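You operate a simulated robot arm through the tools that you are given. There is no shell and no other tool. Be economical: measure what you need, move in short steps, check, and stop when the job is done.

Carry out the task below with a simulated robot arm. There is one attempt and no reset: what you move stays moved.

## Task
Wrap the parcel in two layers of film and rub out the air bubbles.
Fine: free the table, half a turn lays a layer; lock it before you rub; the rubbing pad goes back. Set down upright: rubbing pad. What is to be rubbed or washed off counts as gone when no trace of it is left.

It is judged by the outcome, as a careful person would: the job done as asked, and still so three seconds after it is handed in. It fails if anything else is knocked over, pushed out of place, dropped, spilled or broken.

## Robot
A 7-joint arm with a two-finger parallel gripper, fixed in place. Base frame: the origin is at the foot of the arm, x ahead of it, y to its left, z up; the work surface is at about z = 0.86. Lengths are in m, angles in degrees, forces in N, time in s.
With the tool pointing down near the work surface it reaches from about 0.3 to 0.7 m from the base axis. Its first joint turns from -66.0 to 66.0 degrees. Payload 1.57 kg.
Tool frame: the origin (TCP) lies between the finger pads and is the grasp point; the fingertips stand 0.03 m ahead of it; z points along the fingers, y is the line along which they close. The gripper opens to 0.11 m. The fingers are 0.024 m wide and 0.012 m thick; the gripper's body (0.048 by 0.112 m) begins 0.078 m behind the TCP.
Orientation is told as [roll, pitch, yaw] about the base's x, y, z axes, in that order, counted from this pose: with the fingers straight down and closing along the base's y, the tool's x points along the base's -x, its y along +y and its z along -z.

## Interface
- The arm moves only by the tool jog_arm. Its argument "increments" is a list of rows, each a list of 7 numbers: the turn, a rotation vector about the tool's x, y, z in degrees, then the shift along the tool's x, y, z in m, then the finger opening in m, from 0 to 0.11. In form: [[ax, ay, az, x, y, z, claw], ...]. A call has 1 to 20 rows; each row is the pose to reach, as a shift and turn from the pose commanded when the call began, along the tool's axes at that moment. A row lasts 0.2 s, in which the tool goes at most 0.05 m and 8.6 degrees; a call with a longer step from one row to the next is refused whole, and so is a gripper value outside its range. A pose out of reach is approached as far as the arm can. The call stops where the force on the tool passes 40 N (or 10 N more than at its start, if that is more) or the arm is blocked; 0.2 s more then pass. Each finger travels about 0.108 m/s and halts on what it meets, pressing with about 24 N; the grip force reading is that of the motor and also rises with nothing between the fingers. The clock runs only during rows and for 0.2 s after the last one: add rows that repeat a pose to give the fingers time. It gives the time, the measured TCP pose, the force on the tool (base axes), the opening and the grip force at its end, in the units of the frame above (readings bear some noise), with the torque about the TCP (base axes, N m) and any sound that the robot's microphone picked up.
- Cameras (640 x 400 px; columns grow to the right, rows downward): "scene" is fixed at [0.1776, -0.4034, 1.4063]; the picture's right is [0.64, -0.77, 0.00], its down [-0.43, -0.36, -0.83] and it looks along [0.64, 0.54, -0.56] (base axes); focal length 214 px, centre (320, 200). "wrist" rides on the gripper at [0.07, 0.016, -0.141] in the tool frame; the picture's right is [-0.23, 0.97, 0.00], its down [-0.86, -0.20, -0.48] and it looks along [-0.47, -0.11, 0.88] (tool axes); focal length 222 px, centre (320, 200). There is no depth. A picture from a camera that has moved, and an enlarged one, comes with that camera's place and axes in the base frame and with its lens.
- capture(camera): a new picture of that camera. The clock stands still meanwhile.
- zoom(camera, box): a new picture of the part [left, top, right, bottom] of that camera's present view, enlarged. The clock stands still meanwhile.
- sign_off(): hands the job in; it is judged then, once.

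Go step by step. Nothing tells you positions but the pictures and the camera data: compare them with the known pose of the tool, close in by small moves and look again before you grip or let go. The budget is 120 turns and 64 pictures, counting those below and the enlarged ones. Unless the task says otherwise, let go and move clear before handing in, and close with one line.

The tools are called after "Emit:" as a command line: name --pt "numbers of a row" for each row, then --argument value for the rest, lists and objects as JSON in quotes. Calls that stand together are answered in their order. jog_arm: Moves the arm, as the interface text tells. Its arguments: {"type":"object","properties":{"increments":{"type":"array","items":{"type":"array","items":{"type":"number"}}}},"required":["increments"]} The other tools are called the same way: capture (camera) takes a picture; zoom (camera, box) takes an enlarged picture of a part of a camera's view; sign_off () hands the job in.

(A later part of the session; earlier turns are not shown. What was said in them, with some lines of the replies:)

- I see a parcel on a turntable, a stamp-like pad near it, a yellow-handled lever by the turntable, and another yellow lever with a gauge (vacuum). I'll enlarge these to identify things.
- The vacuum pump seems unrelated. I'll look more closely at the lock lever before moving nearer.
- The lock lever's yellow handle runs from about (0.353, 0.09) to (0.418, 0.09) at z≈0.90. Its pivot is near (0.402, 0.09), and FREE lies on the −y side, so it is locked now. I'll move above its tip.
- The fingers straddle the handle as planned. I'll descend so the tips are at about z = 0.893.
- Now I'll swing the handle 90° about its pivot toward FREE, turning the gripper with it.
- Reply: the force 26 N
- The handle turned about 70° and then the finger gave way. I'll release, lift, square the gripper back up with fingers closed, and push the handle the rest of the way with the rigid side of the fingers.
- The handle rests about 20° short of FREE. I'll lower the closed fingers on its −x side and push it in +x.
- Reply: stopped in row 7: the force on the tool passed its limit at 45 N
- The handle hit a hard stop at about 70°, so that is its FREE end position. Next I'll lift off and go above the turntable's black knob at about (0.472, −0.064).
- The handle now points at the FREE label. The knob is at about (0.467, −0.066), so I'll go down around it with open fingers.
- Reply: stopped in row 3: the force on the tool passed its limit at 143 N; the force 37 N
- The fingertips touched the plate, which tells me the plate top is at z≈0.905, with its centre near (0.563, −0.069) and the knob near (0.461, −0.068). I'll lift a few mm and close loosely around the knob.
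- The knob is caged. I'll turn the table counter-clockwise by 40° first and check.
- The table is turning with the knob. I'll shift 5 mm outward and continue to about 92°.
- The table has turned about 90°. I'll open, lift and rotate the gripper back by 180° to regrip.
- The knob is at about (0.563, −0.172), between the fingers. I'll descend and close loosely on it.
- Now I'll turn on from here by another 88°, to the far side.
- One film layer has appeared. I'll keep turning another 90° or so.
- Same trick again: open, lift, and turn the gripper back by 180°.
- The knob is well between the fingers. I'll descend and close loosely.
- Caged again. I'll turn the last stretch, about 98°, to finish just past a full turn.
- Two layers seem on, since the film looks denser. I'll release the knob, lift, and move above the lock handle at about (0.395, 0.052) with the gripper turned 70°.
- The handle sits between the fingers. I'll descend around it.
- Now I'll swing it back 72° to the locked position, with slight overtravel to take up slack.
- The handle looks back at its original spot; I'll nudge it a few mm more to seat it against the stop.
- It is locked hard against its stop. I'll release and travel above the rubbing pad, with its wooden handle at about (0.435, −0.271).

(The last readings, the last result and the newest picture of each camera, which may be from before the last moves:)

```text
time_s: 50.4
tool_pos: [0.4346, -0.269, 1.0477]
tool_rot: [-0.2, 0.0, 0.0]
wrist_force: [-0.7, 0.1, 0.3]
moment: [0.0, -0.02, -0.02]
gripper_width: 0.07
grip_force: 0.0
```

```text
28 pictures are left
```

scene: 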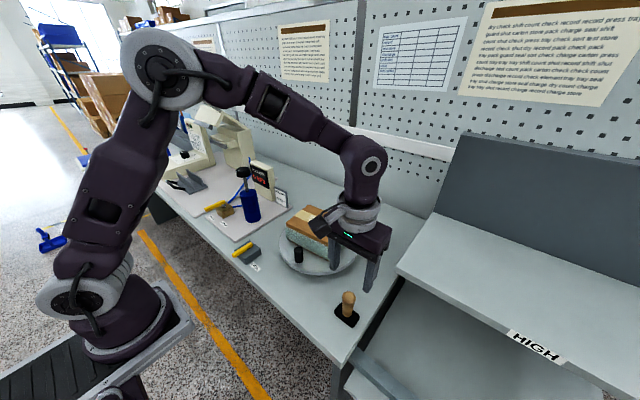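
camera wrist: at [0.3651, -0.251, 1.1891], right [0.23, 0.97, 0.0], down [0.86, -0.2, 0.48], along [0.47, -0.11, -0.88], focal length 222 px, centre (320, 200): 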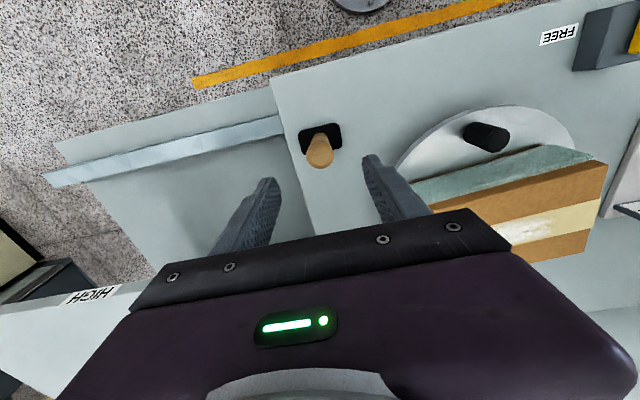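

The pad handle stands at about (0.436, −0.267). I'll descend with open fingers and close on it.

Emit:
jog_arm --pt "0 0 0 -0.001 0.002 0.04 0.07" --pt "0 0 0 -0.001 0.002 0.08 0.07" --pt "0 0 0 -0.001 0.002 0.105 0.07" --pt "0 0 0 -0.001 0.002 0.118 0.07" --pt "0 0 0 -0.001 0.002 0.118 0.07"

Emit:
zoom --camera "scene" --box '[290, 250, 418, 330]'

```text
time_s: 51.6
tool_pos: [0.4364, -0.2656, 0.9313]
tool_rot: [-0.3, -0.1, 0.1]
wrist_force: [0.2, -0.3, 0.8]
moment: [0.03, 0.0, 0.0]
gripper_width: 0.07
grip_force: 0.1
```

```text
5.00 times, centred on (354, 290) of scene
camera zoom: at [0.1776, -0.4034, 1.4063], right [0.64, -0.77, 0.0], down [-0.43, -0.36, -0.83], along [0.64, 0.54, -0.56], focal length 1072 px, centre (150, -250)
```

zoom: 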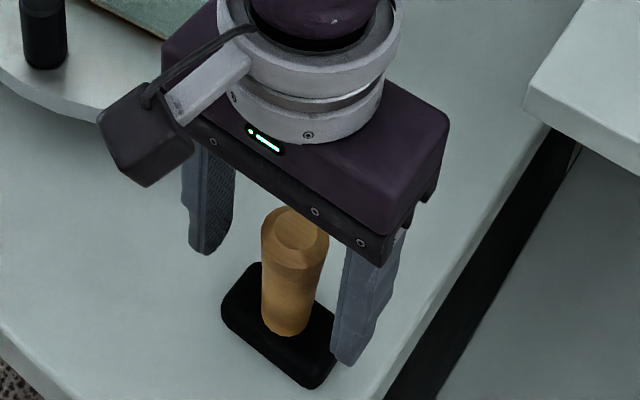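

The handle is between the fingers; closing now.

Emit:
jog_arm --pt "0 0 0 0 0 0 0.05" --pt "0 0 0 0 0 0 0.035" --pt "0 0 0 0 0 0 0.015" --pt "0 0 0 0 0 0 0.015" --pt "0 0 0 0 0 0 0.015"

Emit:
zoom --camera "scene" --box '[290, 250, 418, 330]'

```text
time_s: 52.8
tool_pos: [0.4366, -0.2657, 0.93]
tool_rot: [-0.2, 0.0, 0.1]
wrist_force: [0.3, -2.2, 3.9]
moment: [-0.07, -0.04, -0.03]
gripper_width: 0.0308
grip_force: 23.8
```

```text
5.00 times, centred on (354, 290) of scene
camera zoom: at [0.1775, -0.4034, 1.4063], right [0.64, -0.77, 0.0], down [-0.43, -0.36, -0.83], along [0.64, 0.54, -0.56], focal length 1072 px, centre (150, -250)
```

zoom: 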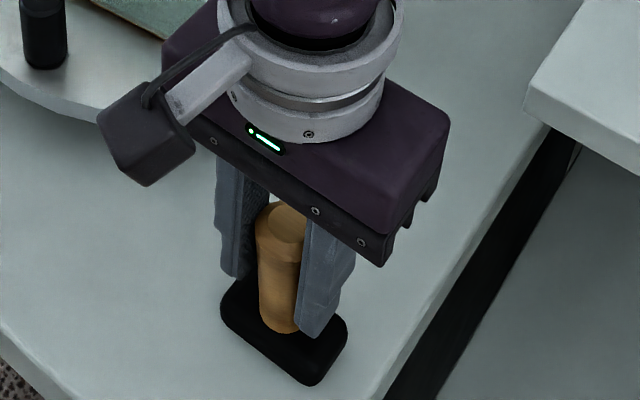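

Gripped. I'll lift and carry it to above the white bubble patch on the parcel, about (0.573, −0.073).

Emit:
jog_arm --pt "0 0 0 0 0 -0.03 0.015" --pt "0 0 0 0 0 -0.07 0.015" --pt "0 0 0 0 0 -0.11 0.015" --pt "0 0 0 0 0 -0.15 0.015" --pt "0 0 0 -0.02 0.028 -0.17 0.015" --pt "0 0 0 -0.045 0.062 -0.17 0.015" --pt "0 0 -3 -0.07 0.097 -0.17 0.015" --pt "0 0 -6 -0.095 0.13 -0.17 0.015" --pt "0 0 -9 -0.12 0.165 -0.17 0.015" --pt "0 0 -10 -0.136 0.193 -0.17 0.015" --pt "0 0 -10 -0.136 0.193 -0.17 0.015"

Emit:
zoom --camera "scene" --box '[240, 170, 400, 270]'

Emit:
capture --camera "wrist"

```text
time_s: 55.2
tool_pos: [0.5734, -0.0722, 1.1004]
tool_rot: [-0.3, 0.0, 10.0]
wrist_force: [0.4, -0.2, -0.9]
moment: [0.05, 0.01, -0.01]
gripper_width: 0.0308
grip_force: 23.6
```

```text
4.00 times, centred on (320, 220) of scene
camera zoom: at [0.1776, -0.4033, 1.4063], right [0.64, -0.77, 0.0], down [-0.43, -0.36, -0.83], along [0.64, 0.54, -0.56], focal length 858 px, centre (320, 120)
```

zoom: 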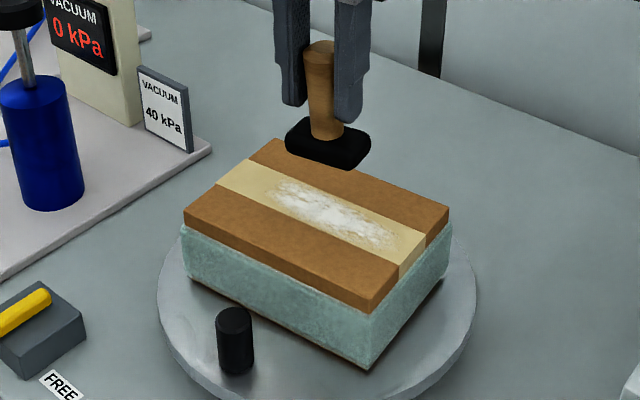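

```text
24 pictures are left
camera wrist: at [0.5005, -0.0676, 1.2409], right [0.05, 1.0, 0.0], down [0.88, -0.04, 0.48], along [0.48, -0.03, -0.88], focal length 222 px, centre (320, 200)
```

wrist: 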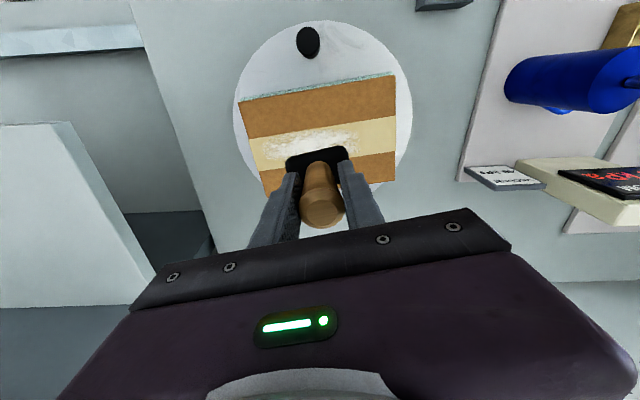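

The patch runs from about (0.560, −0.022) to (0.579, −0.140), and the pad is parallel to it. I'll centre over it and lower until just above contact.

Emit:
jog_arm --pt "0 0 0 0.005 -0.008 0.03 0.015" --pt "0 0 0 0.005 -0.008 0.045 0.015" --pt "0 0 0 0.005 -0.008 0.05 0.015" --pt "0 0 0 0.005 -0.008 0.052 0.015" --pt "0 0 0 0.005 -0.008 0.052 0.015"

Emit:
zoom --camera "scene" --box '[240, 170, 400, 270]'

```text
time_s: 56.4
tool_pos: [0.5691, -0.0837, 1.0488]
tool_rot: [-0.5, -0.3, 10.0]
wrist_force: [3.3, -10.1, 29.8]
moment: [0.21, -0.15, -0.11]
gripper_width: 0.0307
grip_force: 23.9
```

```text
4.00 times, centred on (320, 220) of scene
camera zoom: at [0.1771, -0.4036, 1.4062], right [0.64, -0.77, 0.0], down [-0.43, -0.36, -0.83], along [0.64, 0.54, -0.56], focal length 858 px, centre (320, 120)
```

zoom: 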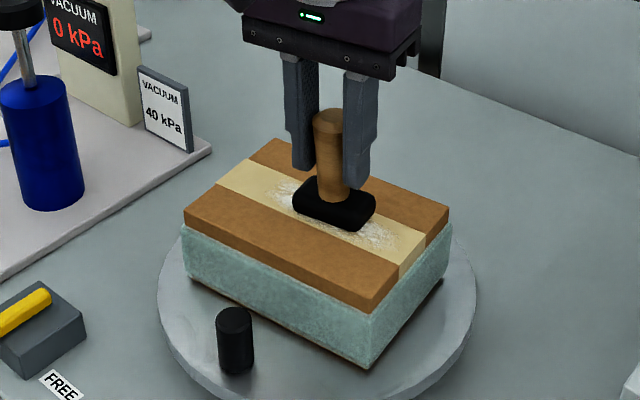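

In contact at about 30 N, firmer than needed; I'll ease off by 1 mm and make a short trial stroke.

Emit:
jog_arm --pt "0 0 0 0 0 -0.001 0.015" --pt "0 0 0 0 0.01 -0.001 0.015" --pt "0 0 0 0 0.02 -0.001 0.015" --pt "0 0 0 0 0.03 -0.001 0.015" --pt "0 0 0 0 0.04 -0.001 0.015"

Emit:
zoom --camera "scene" --box '[240, 170, 400, 270]'

```text
time_s: 57.6
tool_pos: [0.5617, -0.043, 1.0481]
tool_rot: [-0.2, 0.1, 10.2]
wrist_force: [1.9, -15.7, 24.5]
moment: [-0.39, -0.17, -0.03]
gripper_width: 0.0312
grip_force: 24.3
```

```text
4.00 times, centred on (320, 220) of scene
camera zoom: at [0.1772, -0.4038, 1.4062], right [0.64, -0.77, 0.0], down [-0.43, -0.36, -0.83], along [0.64, 0.54, -0.56], focal length 858 px, centre (320, 120)
```

zoom: 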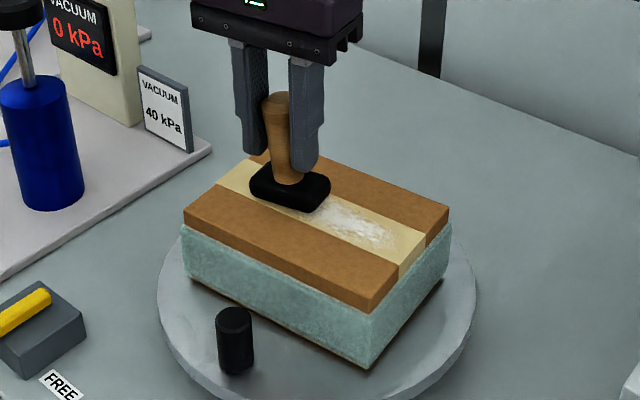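

The parcel holds still and the patch is fading. I'll ease up a bit more and sweep back and forth over the whole patch.

Emit:
jog_arm --pt "0 0 0 0 -0.004 -0.001 0.015" --pt "0 0 0 0 -0.017 -0.001 0.015" --pt "0 0 0 0 -0.03 -0.001 0.015" --pt "0 0 0 0 -0.043 -0.001 0.015" --pt "0 0 0 0 -0.056 -0.001 0.015" --pt "0 0 0 0 -0.069 -0.001 0.015" --pt "0 0 0 0 -0.082 -0.001 0.015" --pt "0 0 0 -0.005 -0.085 -0.001 0.015" --pt "0 0 0 -0.008 -0.074 -0.001 0.015" --pt "0 0 0 -0.008 -0.061 -0.001 0.015" --pt "0 0 0 -0.008 -0.048 -0.001 0.015" --pt "0 0 0 -0.008 -0.035 -0.001 0.015" --pt "0 0 0 -0.008 -0.022 -0.001 0.015" --pt "0 0 0 -0.008 -0.009 -0.001 0.015" --pt "0 0 0 -0.008 0.002 -0.001 0.015" --pt "0 0 0 0 0.002 -0.001 0.015"

Emit:
zoom --camera "scene" --box '[240, 170, 400, 270]'

```text
time_s: 61.0
tool_pos: [0.5607, -0.04, 1.0488]
tool_rot: [-0.2, 0.0, 10.1]
wrist_force: [-0.4, -0.3, -1.0]
moment: [-0.01, 0.01, -0.01]
gripper_width: 0.0309
grip_force: 24.2
```

```text
4.00 times, centred on (320, 220) of scene
camera zoom: at [0.1776, -0.4034, 1.4063], right [0.64, -0.77, 0.0], down [-0.43, -0.36, -0.83], along [0.64, 0.54, -0.56], focal length 858 px, centre (320, 120)
```

zoom: 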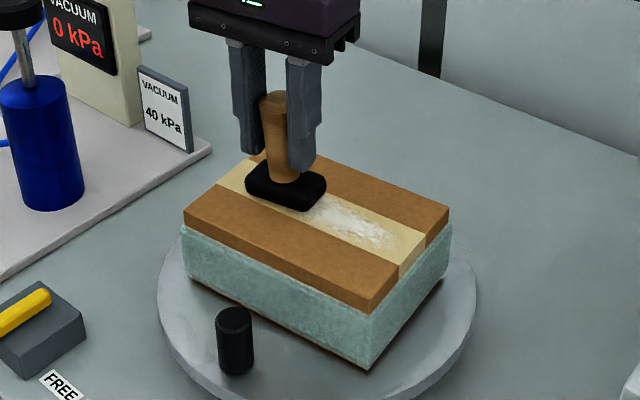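

Contact was lost at that height. I'll lower 2.5 mm and sweep once across to the other end.

Emit:
jog_arm --pt "0 0 0 0 0 0.0015 0.015" --pt "0 0 0 0 -0.01 0.0025 0.015" --pt "0 0 0 0 -0.023 0.0025 0.015" --pt "0 0 0 0 -0.036 0.0025 0.015" --pt "0 0 0 0 -0.049 0.0025 0.015" --pt "0 0 0 0 -0.062 0.0025 0.015" --pt "0 0 0 0 -0.075 0.0025 0.015" --pt "0 0 0 0 -0.086 0.0025 0.015"

Emit:
zoom --camera "scene" --box '[240, 170, 400, 270]'

```text
time_s: 62.8
tool_pos: [0.5768, -0.1258, 1.0467]
tool_rot: [-0.2, 0.1, 10.2]
wrist_force: [0.2, -0.5, -1.2]
moment: [-0.01, 0.04, -0.02]
gripper_width: 0.0308
grip_force: 24.3
```

```text
4.00 times, centred on (320, 220) of scene
camera zoom: at [0.1776, -0.4034, 1.4063], right [0.64, -0.77, 0.0], down [-0.43, -0.36, -0.83], along [0.64, 0.54, -0.56], focal length 858 px, centre (320, 120)
```

zoom: 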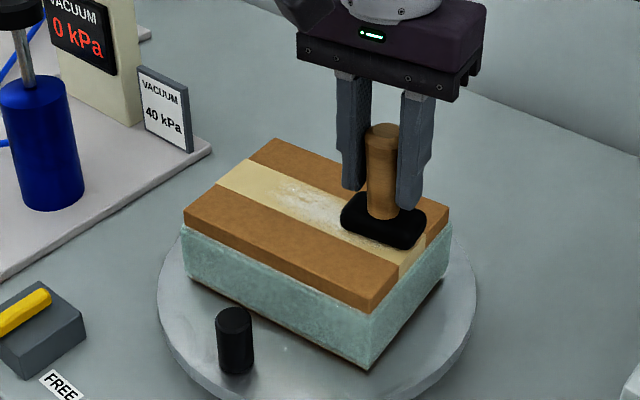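

It is fading but the pad is no longer pressing here (it slid slightly in the grip). I'll lower in small steps to recover contact.

Emit:
jog_arm --pt "0 0 0 0 0 0.001 0.015" --pt "0 0 0 0 0 0.002 0.015" --pt "0 0 0 0 0 0.002 0.015"

```text
time_s: 63.6
tool_pos: [0.5768, -0.1266, 1.0466]
tool_rot: [-0.4, -0.2, 10.1]
wrist_force: [2.5, -2.3, 15.4]
moment: [0.3, -0.07, -0.08]
gripper_width: 0.0309
grip_force: 23.8
```

About 15 N contact is good. I'll sweep there and back at this height.

Emit:
jog_arm --pt "0 0 0 0 0.013 0 0.015" --pt "0 0 0 0 0.026 0 0.015" --pt "0 0 0 0 0.039 0 0.015" --pt "0 0 0 0 0.052 0 0.015" --pt "0 0 0 0 0.065 0 0.015" --pt "0 0 0 0 0.078 0 0.015" --pt "0 0 0 0 0.091 0 0.015" --pt "0 0 0 -0.006 0.091 0 0.015" --pt "0 0 0 -0.006 0.078 0 0.015" --pt "0 0 0 -0.006 0.065 0 0.015" --pt "0 0 0 -0.006 0.052 0 0.015" --pt "0 0 0 -0.006 0.039 0 0.015" --pt "0 0 0 -0.006 0.026 0 0.015" --pt "0 0 0 -0.006 0.013 0 0.015" --pt "0 0 0 -0.006 0 0 0.015"

Emit:
zoom --camera "scene" --box '[256, 175, 384, 255]'

```text
time_s: 64.7
tool_pos: [0.5674, -0.075, 1.0461]
tool_rot: [-0.6, -0.2, 10.0]
wrist_force: [-2.4, -2.8, 4.6]
moment: [-0.01, 0.13, 0.06]
gripper_width: 0.0308
grip_force: 23.6
stopped in row 5: the force on the tool passed its limit at 43 N (the readings are from after the stop); the commanded pose is now the measured one
```

```text
5.00 times, centred on (320, 215) of scene
camera zoom: at [0.1774, -0.4034, 1.4063], right [0.64, -0.77, 0.0], down [-0.43, -0.36, -0.83], along [0.64, 0.54, -0.56], focal length 1072 px, centre (320, 125)
```

zoom: 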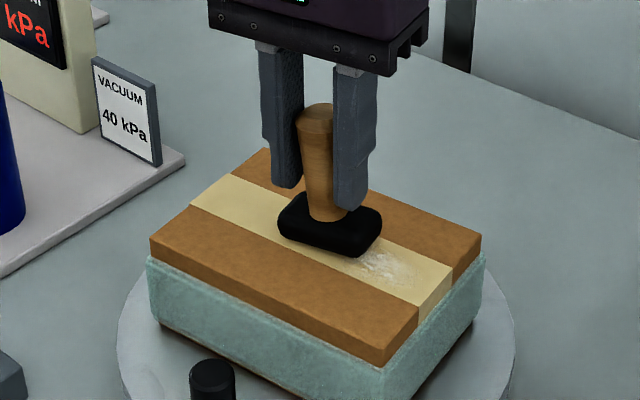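

The left part looks clean; some remains at the right (−y) end. I'll work there with short strokes.

Emit:
jog_arm --pt "0 0 0 0 -0.012 0 0.015" --pt "0 0 0 0 -0.024 0 0.015" --pt "0 0 0 0 -0.036 0 0.015" --pt "0 0 0 0 -0.048 0 0.015" --pt "0 0 0 0 -0.058 0 0.015" --pt "0 0 0 -0.005 -0.058 0 0.015" --pt "0 0 0 -0.005 -0.046 0 0.015" --pt "0 0 0 -0.005 -0.034 0 0.015" --pt "0 0 0 -0.005 -0.022 0 0.015" --pt "0 0 0 0.004 -0.022 0 0.015" --pt "0 0 0 0.004 -0.034 0 0.015" --pt "0 0 0 0.004 -0.046 0 0.015" --pt "0 0 0 0.004 -0.056 0 0.015" --pt "0 0 0 0 -0.046 0 0.015" --pt "0 0 0 0 -0.034 0 0.015" --pt "0 0 0 0 -0.022 0 0.015" --pt "0 0 0 0 -0.01 0 0.015" --pt "0 0 0 0 0.0 0 0.015"

Emit:
zoom --camera "scene" --box '[256, 175, 384, 255]'

```text
time_s: 68.5
tool_pos: [0.5684, -0.0743, 1.0464]
tool_rot: [-0.6, -0.3, 10.1]
wrist_force: [-0.8, 0.4, -1.1]
moment: [0.01, 0.01, -0.02]
gripper_width: 0.0307
grip_force: 23.4
```

```text
5.00 times, centred on (320, 215) of scene
camera zoom: at [0.1776, -0.4034, 1.4063], right [0.64, -0.77, 0.0], down [-0.43, -0.36, -0.83], along [0.64, 0.54, -0.56], focal length 1072 px, centre (320, 125)
```

zoom: 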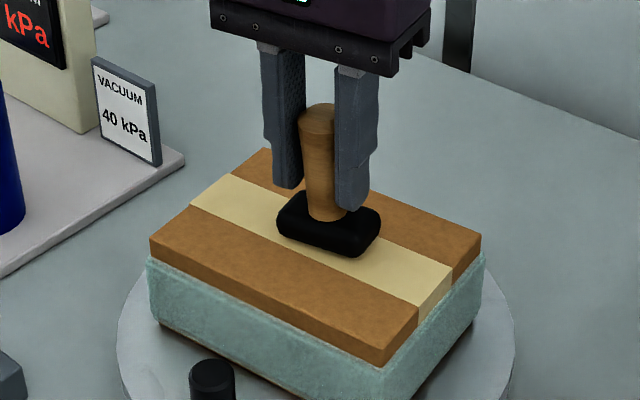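

The visible tape is clean. I'll lift and inspect what was under the pad.

Emit:
jog_arm --pt "0 0 0 0 0 -0.03 0.015" --pt "0 0 0 0 0 -0.07 0.015" --pt "0 0 0 0 0 -0.11 0.015" --pt "0 0 0 0 0 -0.13 0.015" --pt "0 0 0 0 0 -0.13 0.015"

Emit:
zoom --camera "scene" --box '[256, 175, 384, 255]'

Emit:
zoom --camera "wrist" --box '[210, 20, 434, 160]'

Emit:
zoom --camera "scene" --box '[256, 120, 416, 220]'

```text
time_s: 69.7
tool_pos: [0.5674, -0.0736, 1.176]
tool_rot: [-0.6, -0.1, 10.0]
wrist_force: [-0.7, 0.2, -1.6]
moment: [0.02, -0.01, 0.02]
gripper_width: 0.0306
grip_force: 24.5
```

```text
5.00 times, centred on (320, 215) of scene
camera zoom: at [0.1776, -0.4034, 1.4063], right [0.64, -0.77, 0.0], down [-0.43, -0.36, -0.83], along [0.64, 0.54, -0.56], focal length 1072 px, centre (320, 125)
```

zoom: 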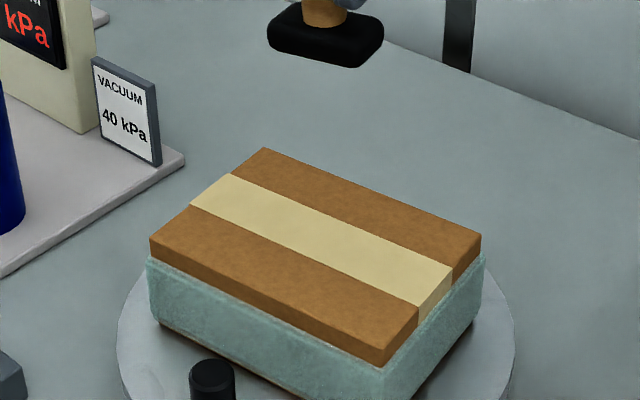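

```text
2.86 times, centred on (322, 90) of wrist
camera zoom: at [0.495, -0.0664, 1.3173], right [0.05, 1.0, -0.01], down [0.87, -0.04, 0.48], along [0.48, -0.03, -0.88], focal length 635 px, centre (314, 514)
```

zoom: 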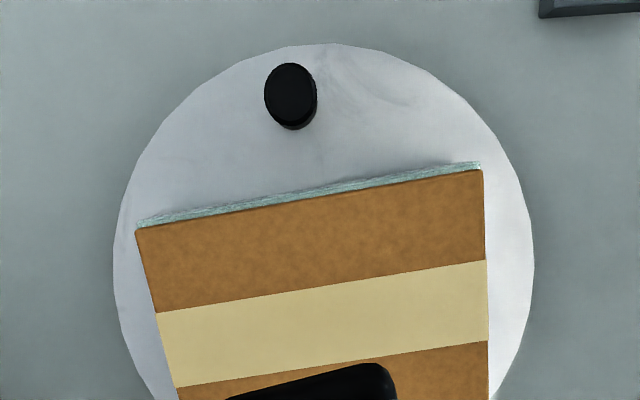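

```text
4.00 times, centred on (336, 170) of scene
camera zoom: at [0.1776, -0.4034, 1.4063], right [0.64, -0.77, 0.0], down [-0.43, -0.36, -0.83], along [0.64, 0.54, -0.56], focal length 858 px, centre (256, 320)
```

zoom: 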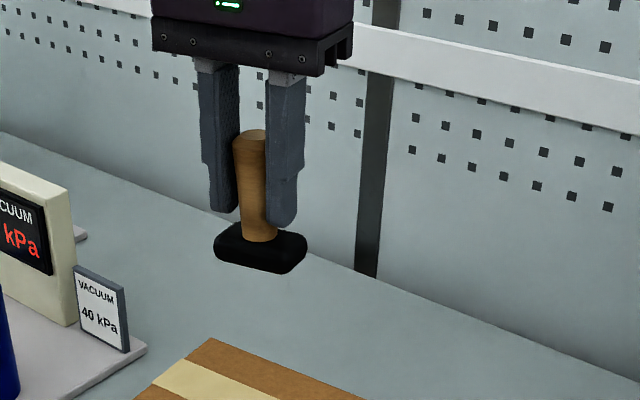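

The patch is completely gone and the parcel is in place. Now I'll carry the pad back to its original spot at (0.436, −0.266).

Emit:
jog_arm --pt "0 0 2 0.02 -0.021 0 0.015" --pt "0 0 4 0.041 -0.042 0 0.015" --pt "0 0 6 0.061 -0.063 0 0.015" --pt "0 0 8 0.081 -0.083 0 0.015" --pt "0 0 10 0.102 -0.104 0 0.015" --pt "0 0 10 0.122 -0.125 0 0.015" --pt "0 0 10 0.142 -0.146 0.03 0.015" --pt "0 0 10 0.1622 -0.1664 0.07 0.015" --pt "0 0 10 0.1622 -0.1664 0.11 0.015" --pt "0 0 10 0.1622 -0.1664 0.15 0.015" --pt "0 0 10 0.1622 -0.1664 0.19 0.015" --pt "0 0 10 0.1622 -0.1664 0.22 0.015" --pt "0 0 10 0.1622 -0.1664 0.235 0.015" --pt "0 0 10 0.1622 -0.1664 0.235 0.015"

Emit:
zoom --camera "scene" --box '[290, 250, 418, 330]'

```text
time_s: 72.7
tool_pos: [0.4366, -0.2655, 0.9416]
tool_rot: [-0.6, -0.3, 0.0]
wrist_force: [0.0, 0.1, -0.7]
moment: [-0.03, 0.01, 0.03]
gripper_width: 0.0309
grip_force: 24.1
```

```text
5.00 times, centred on (354, 290) of scene
camera zoom: at [0.1776, -0.4034, 1.4063], right [0.64, -0.77, 0.0], down [-0.43, -0.36, -0.83], along [0.64, 0.54, -0.56], focal length 1072 px, centre (150, -250)
```

zoom: 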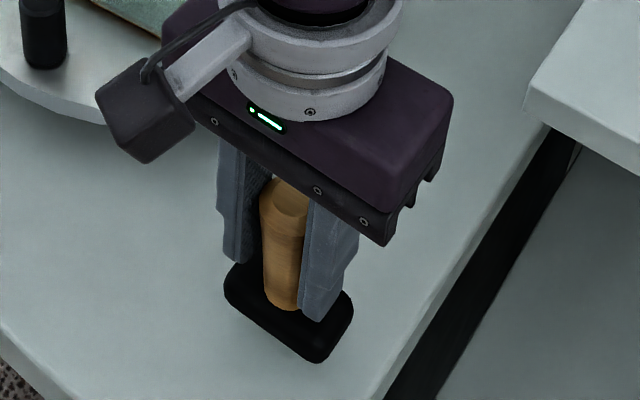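

The pad hovers about 1 cm above its place. I'll lower gently to contact.

Emit:
jog_arm --pt "0 0 0 0 0 0.005 0.015" --pt "0 0 0 0 0 0.009 0.015" --pt "0 0 0 0 0 0.011 0.015" --pt "0 0 0 0 0 0.012 0.015" --pt "0 0 0 0 0 0.012 0.015"

```text
time_s: 73.9
tool_pos: [0.4381, -0.2671, 0.9303]
tool_rot: [-0.5, -0.3, 0.1]
wrist_force: [-0.4, 0.2, -1.3]
moment: [-0.02, 0.0, 0.02]
gripper_width: 0.031
grip_force: 24.6
```

Emit:
jog_arm --pt "0 0 0 0 0 0.001 0.015" --pt "0 0 0 0 0 0.002 0.015" --pt "0 0 0 0 0 0.003 0.015" --pt "0 0 0 0 0 0.003 0.015"

Emit:
zoom --camera "scene" --box '[290, 250, 418, 330]'

```text
time_s: 74.9
tool_pos: [0.4363, -0.268, 0.927]
tool_rot: [-0.6, -0.3, 0.0]
wrist_force: [0.6, -0.1, -0.7]
moment: [-0.01, 0.03, 0.01]
gripper_width: 0.0306
grip_force: 23.8
```

```text
5.00 times, centred on (354, 290) of scene
camera zoom: at [0.1776, -0.4034, 1.4063], right [0.64, -0.77, 0.0], down [-0.43, -0.36, -0.83], along [0.64, 0.54, -0.56], focal length 1072 px, centre (150, -250)
```

zoom: 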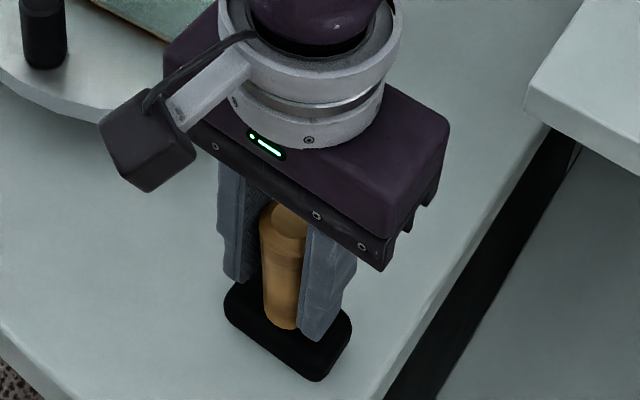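

No contact yet; 2–3 mm more to go.

Emit:
jog_arm --pt "0 0 0 0 0 0.001 0.015" --pt "0 0 0 0 0 0.002 0.015" --pt "0 0 0 0 0 0.003 0.015" --pt "0 0 0 0 0 0.003 0.015"

```text
time_s: 75.9
tool_pos: [0.4366, -0.2682, 0.9246]
tool_rot: [-0.6, -0.4, 0.0]
wrist_force: [-1.6, -1.8, 15.0]
moment: [0.32, 0.05, 0.0]
gripper_width: 0.031
grip_force: 24.5
```

In contact. I'll open slowly so the pad settles, then check before lifting.

Emit:
jog_arm --pt "0 0 0 0 0 -0.001 0.03" --pt "0 0 0 0 0 -0.001 0.034" --pt "0 0 0 0 0 -0.001 0.04" --pt "0 0 0 0 0 -0.001 0.055" --pt "0 0 0 0 0 -0.001 0.07" --pt "0 0 0 0 0 -0.001 0.07"

Emit:
zoom --camera "scene" --box '[290, 250, 418, 330]'

```text
time_s: 77.3
tool_pos: [0.4364, -0.2677, 0.9248]
tool_rot: [-0.6, -0.3, 0.1]
wrist_force: [0.7, 0.6, -0.4]
moment: [-0.01, 0.02, -0.02]
gripper_width: 0.07
grip_force: 0.0
```

```text
5.00 times, centred on (354, 290) of scene
camera zoom: at [0.1776, -0.4034, 1.4063], right [0.64, -0.77, 0.0], down [-0.43, -0.36, -0.83], along [0.64, 0.54, -0.56], focal length 1072 px, centre (150, -250)
```

zoom: 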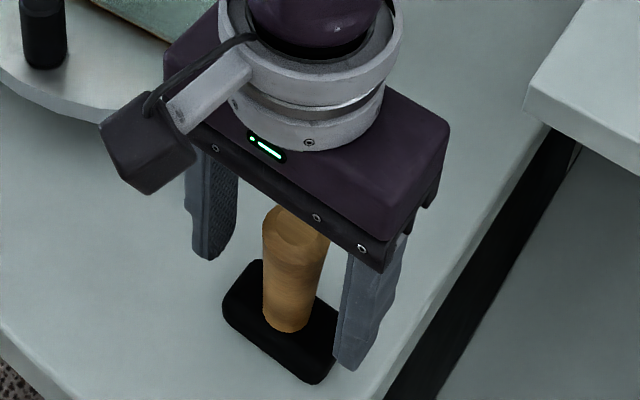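

The pad stands upright in its original place. I'll lift straight up and clear, then check everything.

Emit:
jog_arm --pt "0 0 0 0 0 -0.04 0.07" --pt "0 0 0 0 0 -0.08 0.07" --pt "0 0 0 0 0 -0.12 0.07" --pt "0 0 0 0.02 0.0 -0.16 0.07" --pt "0 0 0 0.05 0.0 -0.19 0.07" --pt "0 0 0 0.08 0.0 -0.22 0.07" --pt "0 0 0 0.08 0.0 -0.25 0.07" --pt "0 0 0 0.08 0.0 -0.25 0.07"

Emit:
capture --camera "scene"

Emit:
zoom --camera "scene" --box '[220, 200, 412, 320]'

```text
time_s: 79.1
tool_pos: [0.3559, -0.2664, 1.1754]
tool_rot: [-0.5, -0.3, 0.0]
wrist_force: [1.0, -0.7, -0.8]
moment: [0.0, 0.02, 0.03]
gripper_width: 0.0699
grip_force: 0.0
```

```text
11 pictures are left
```

scene: 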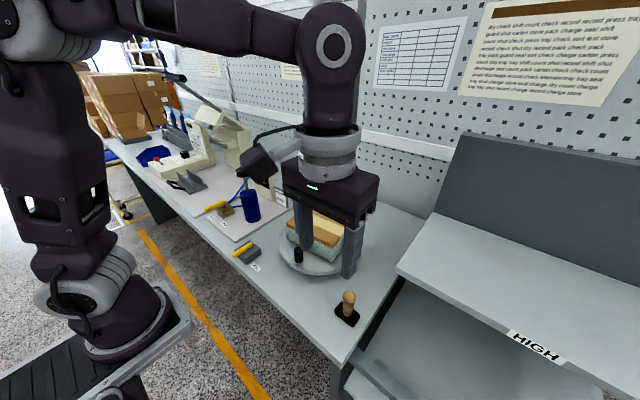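

```text
3.33 times, centred on (316, 260) of scene
camera zoom: at [0.1776, -0.4034, 1.4063], right [0.64, -0.77, 0.0], down [-0.43, -0.36, -0.83], along [0.64, 0.54, -0.56], focal length 715 px, centre (333, 0)
```

zoom: 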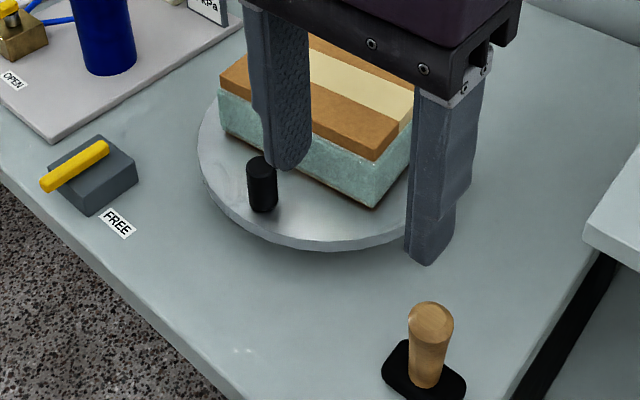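

The parcel is wrapped, the patch is gone, the table is locked, and the pad stands upright in its place with the arm clear. Handing in.

Emit:
sign_off

```text
The job is handed in.
```

The parcel has two layers of film (one full turn of the table, done as two half turns) and the bubbles are rubbed out with no trace visible. The table is locked again, and the rubbing pad is back upright where it was.
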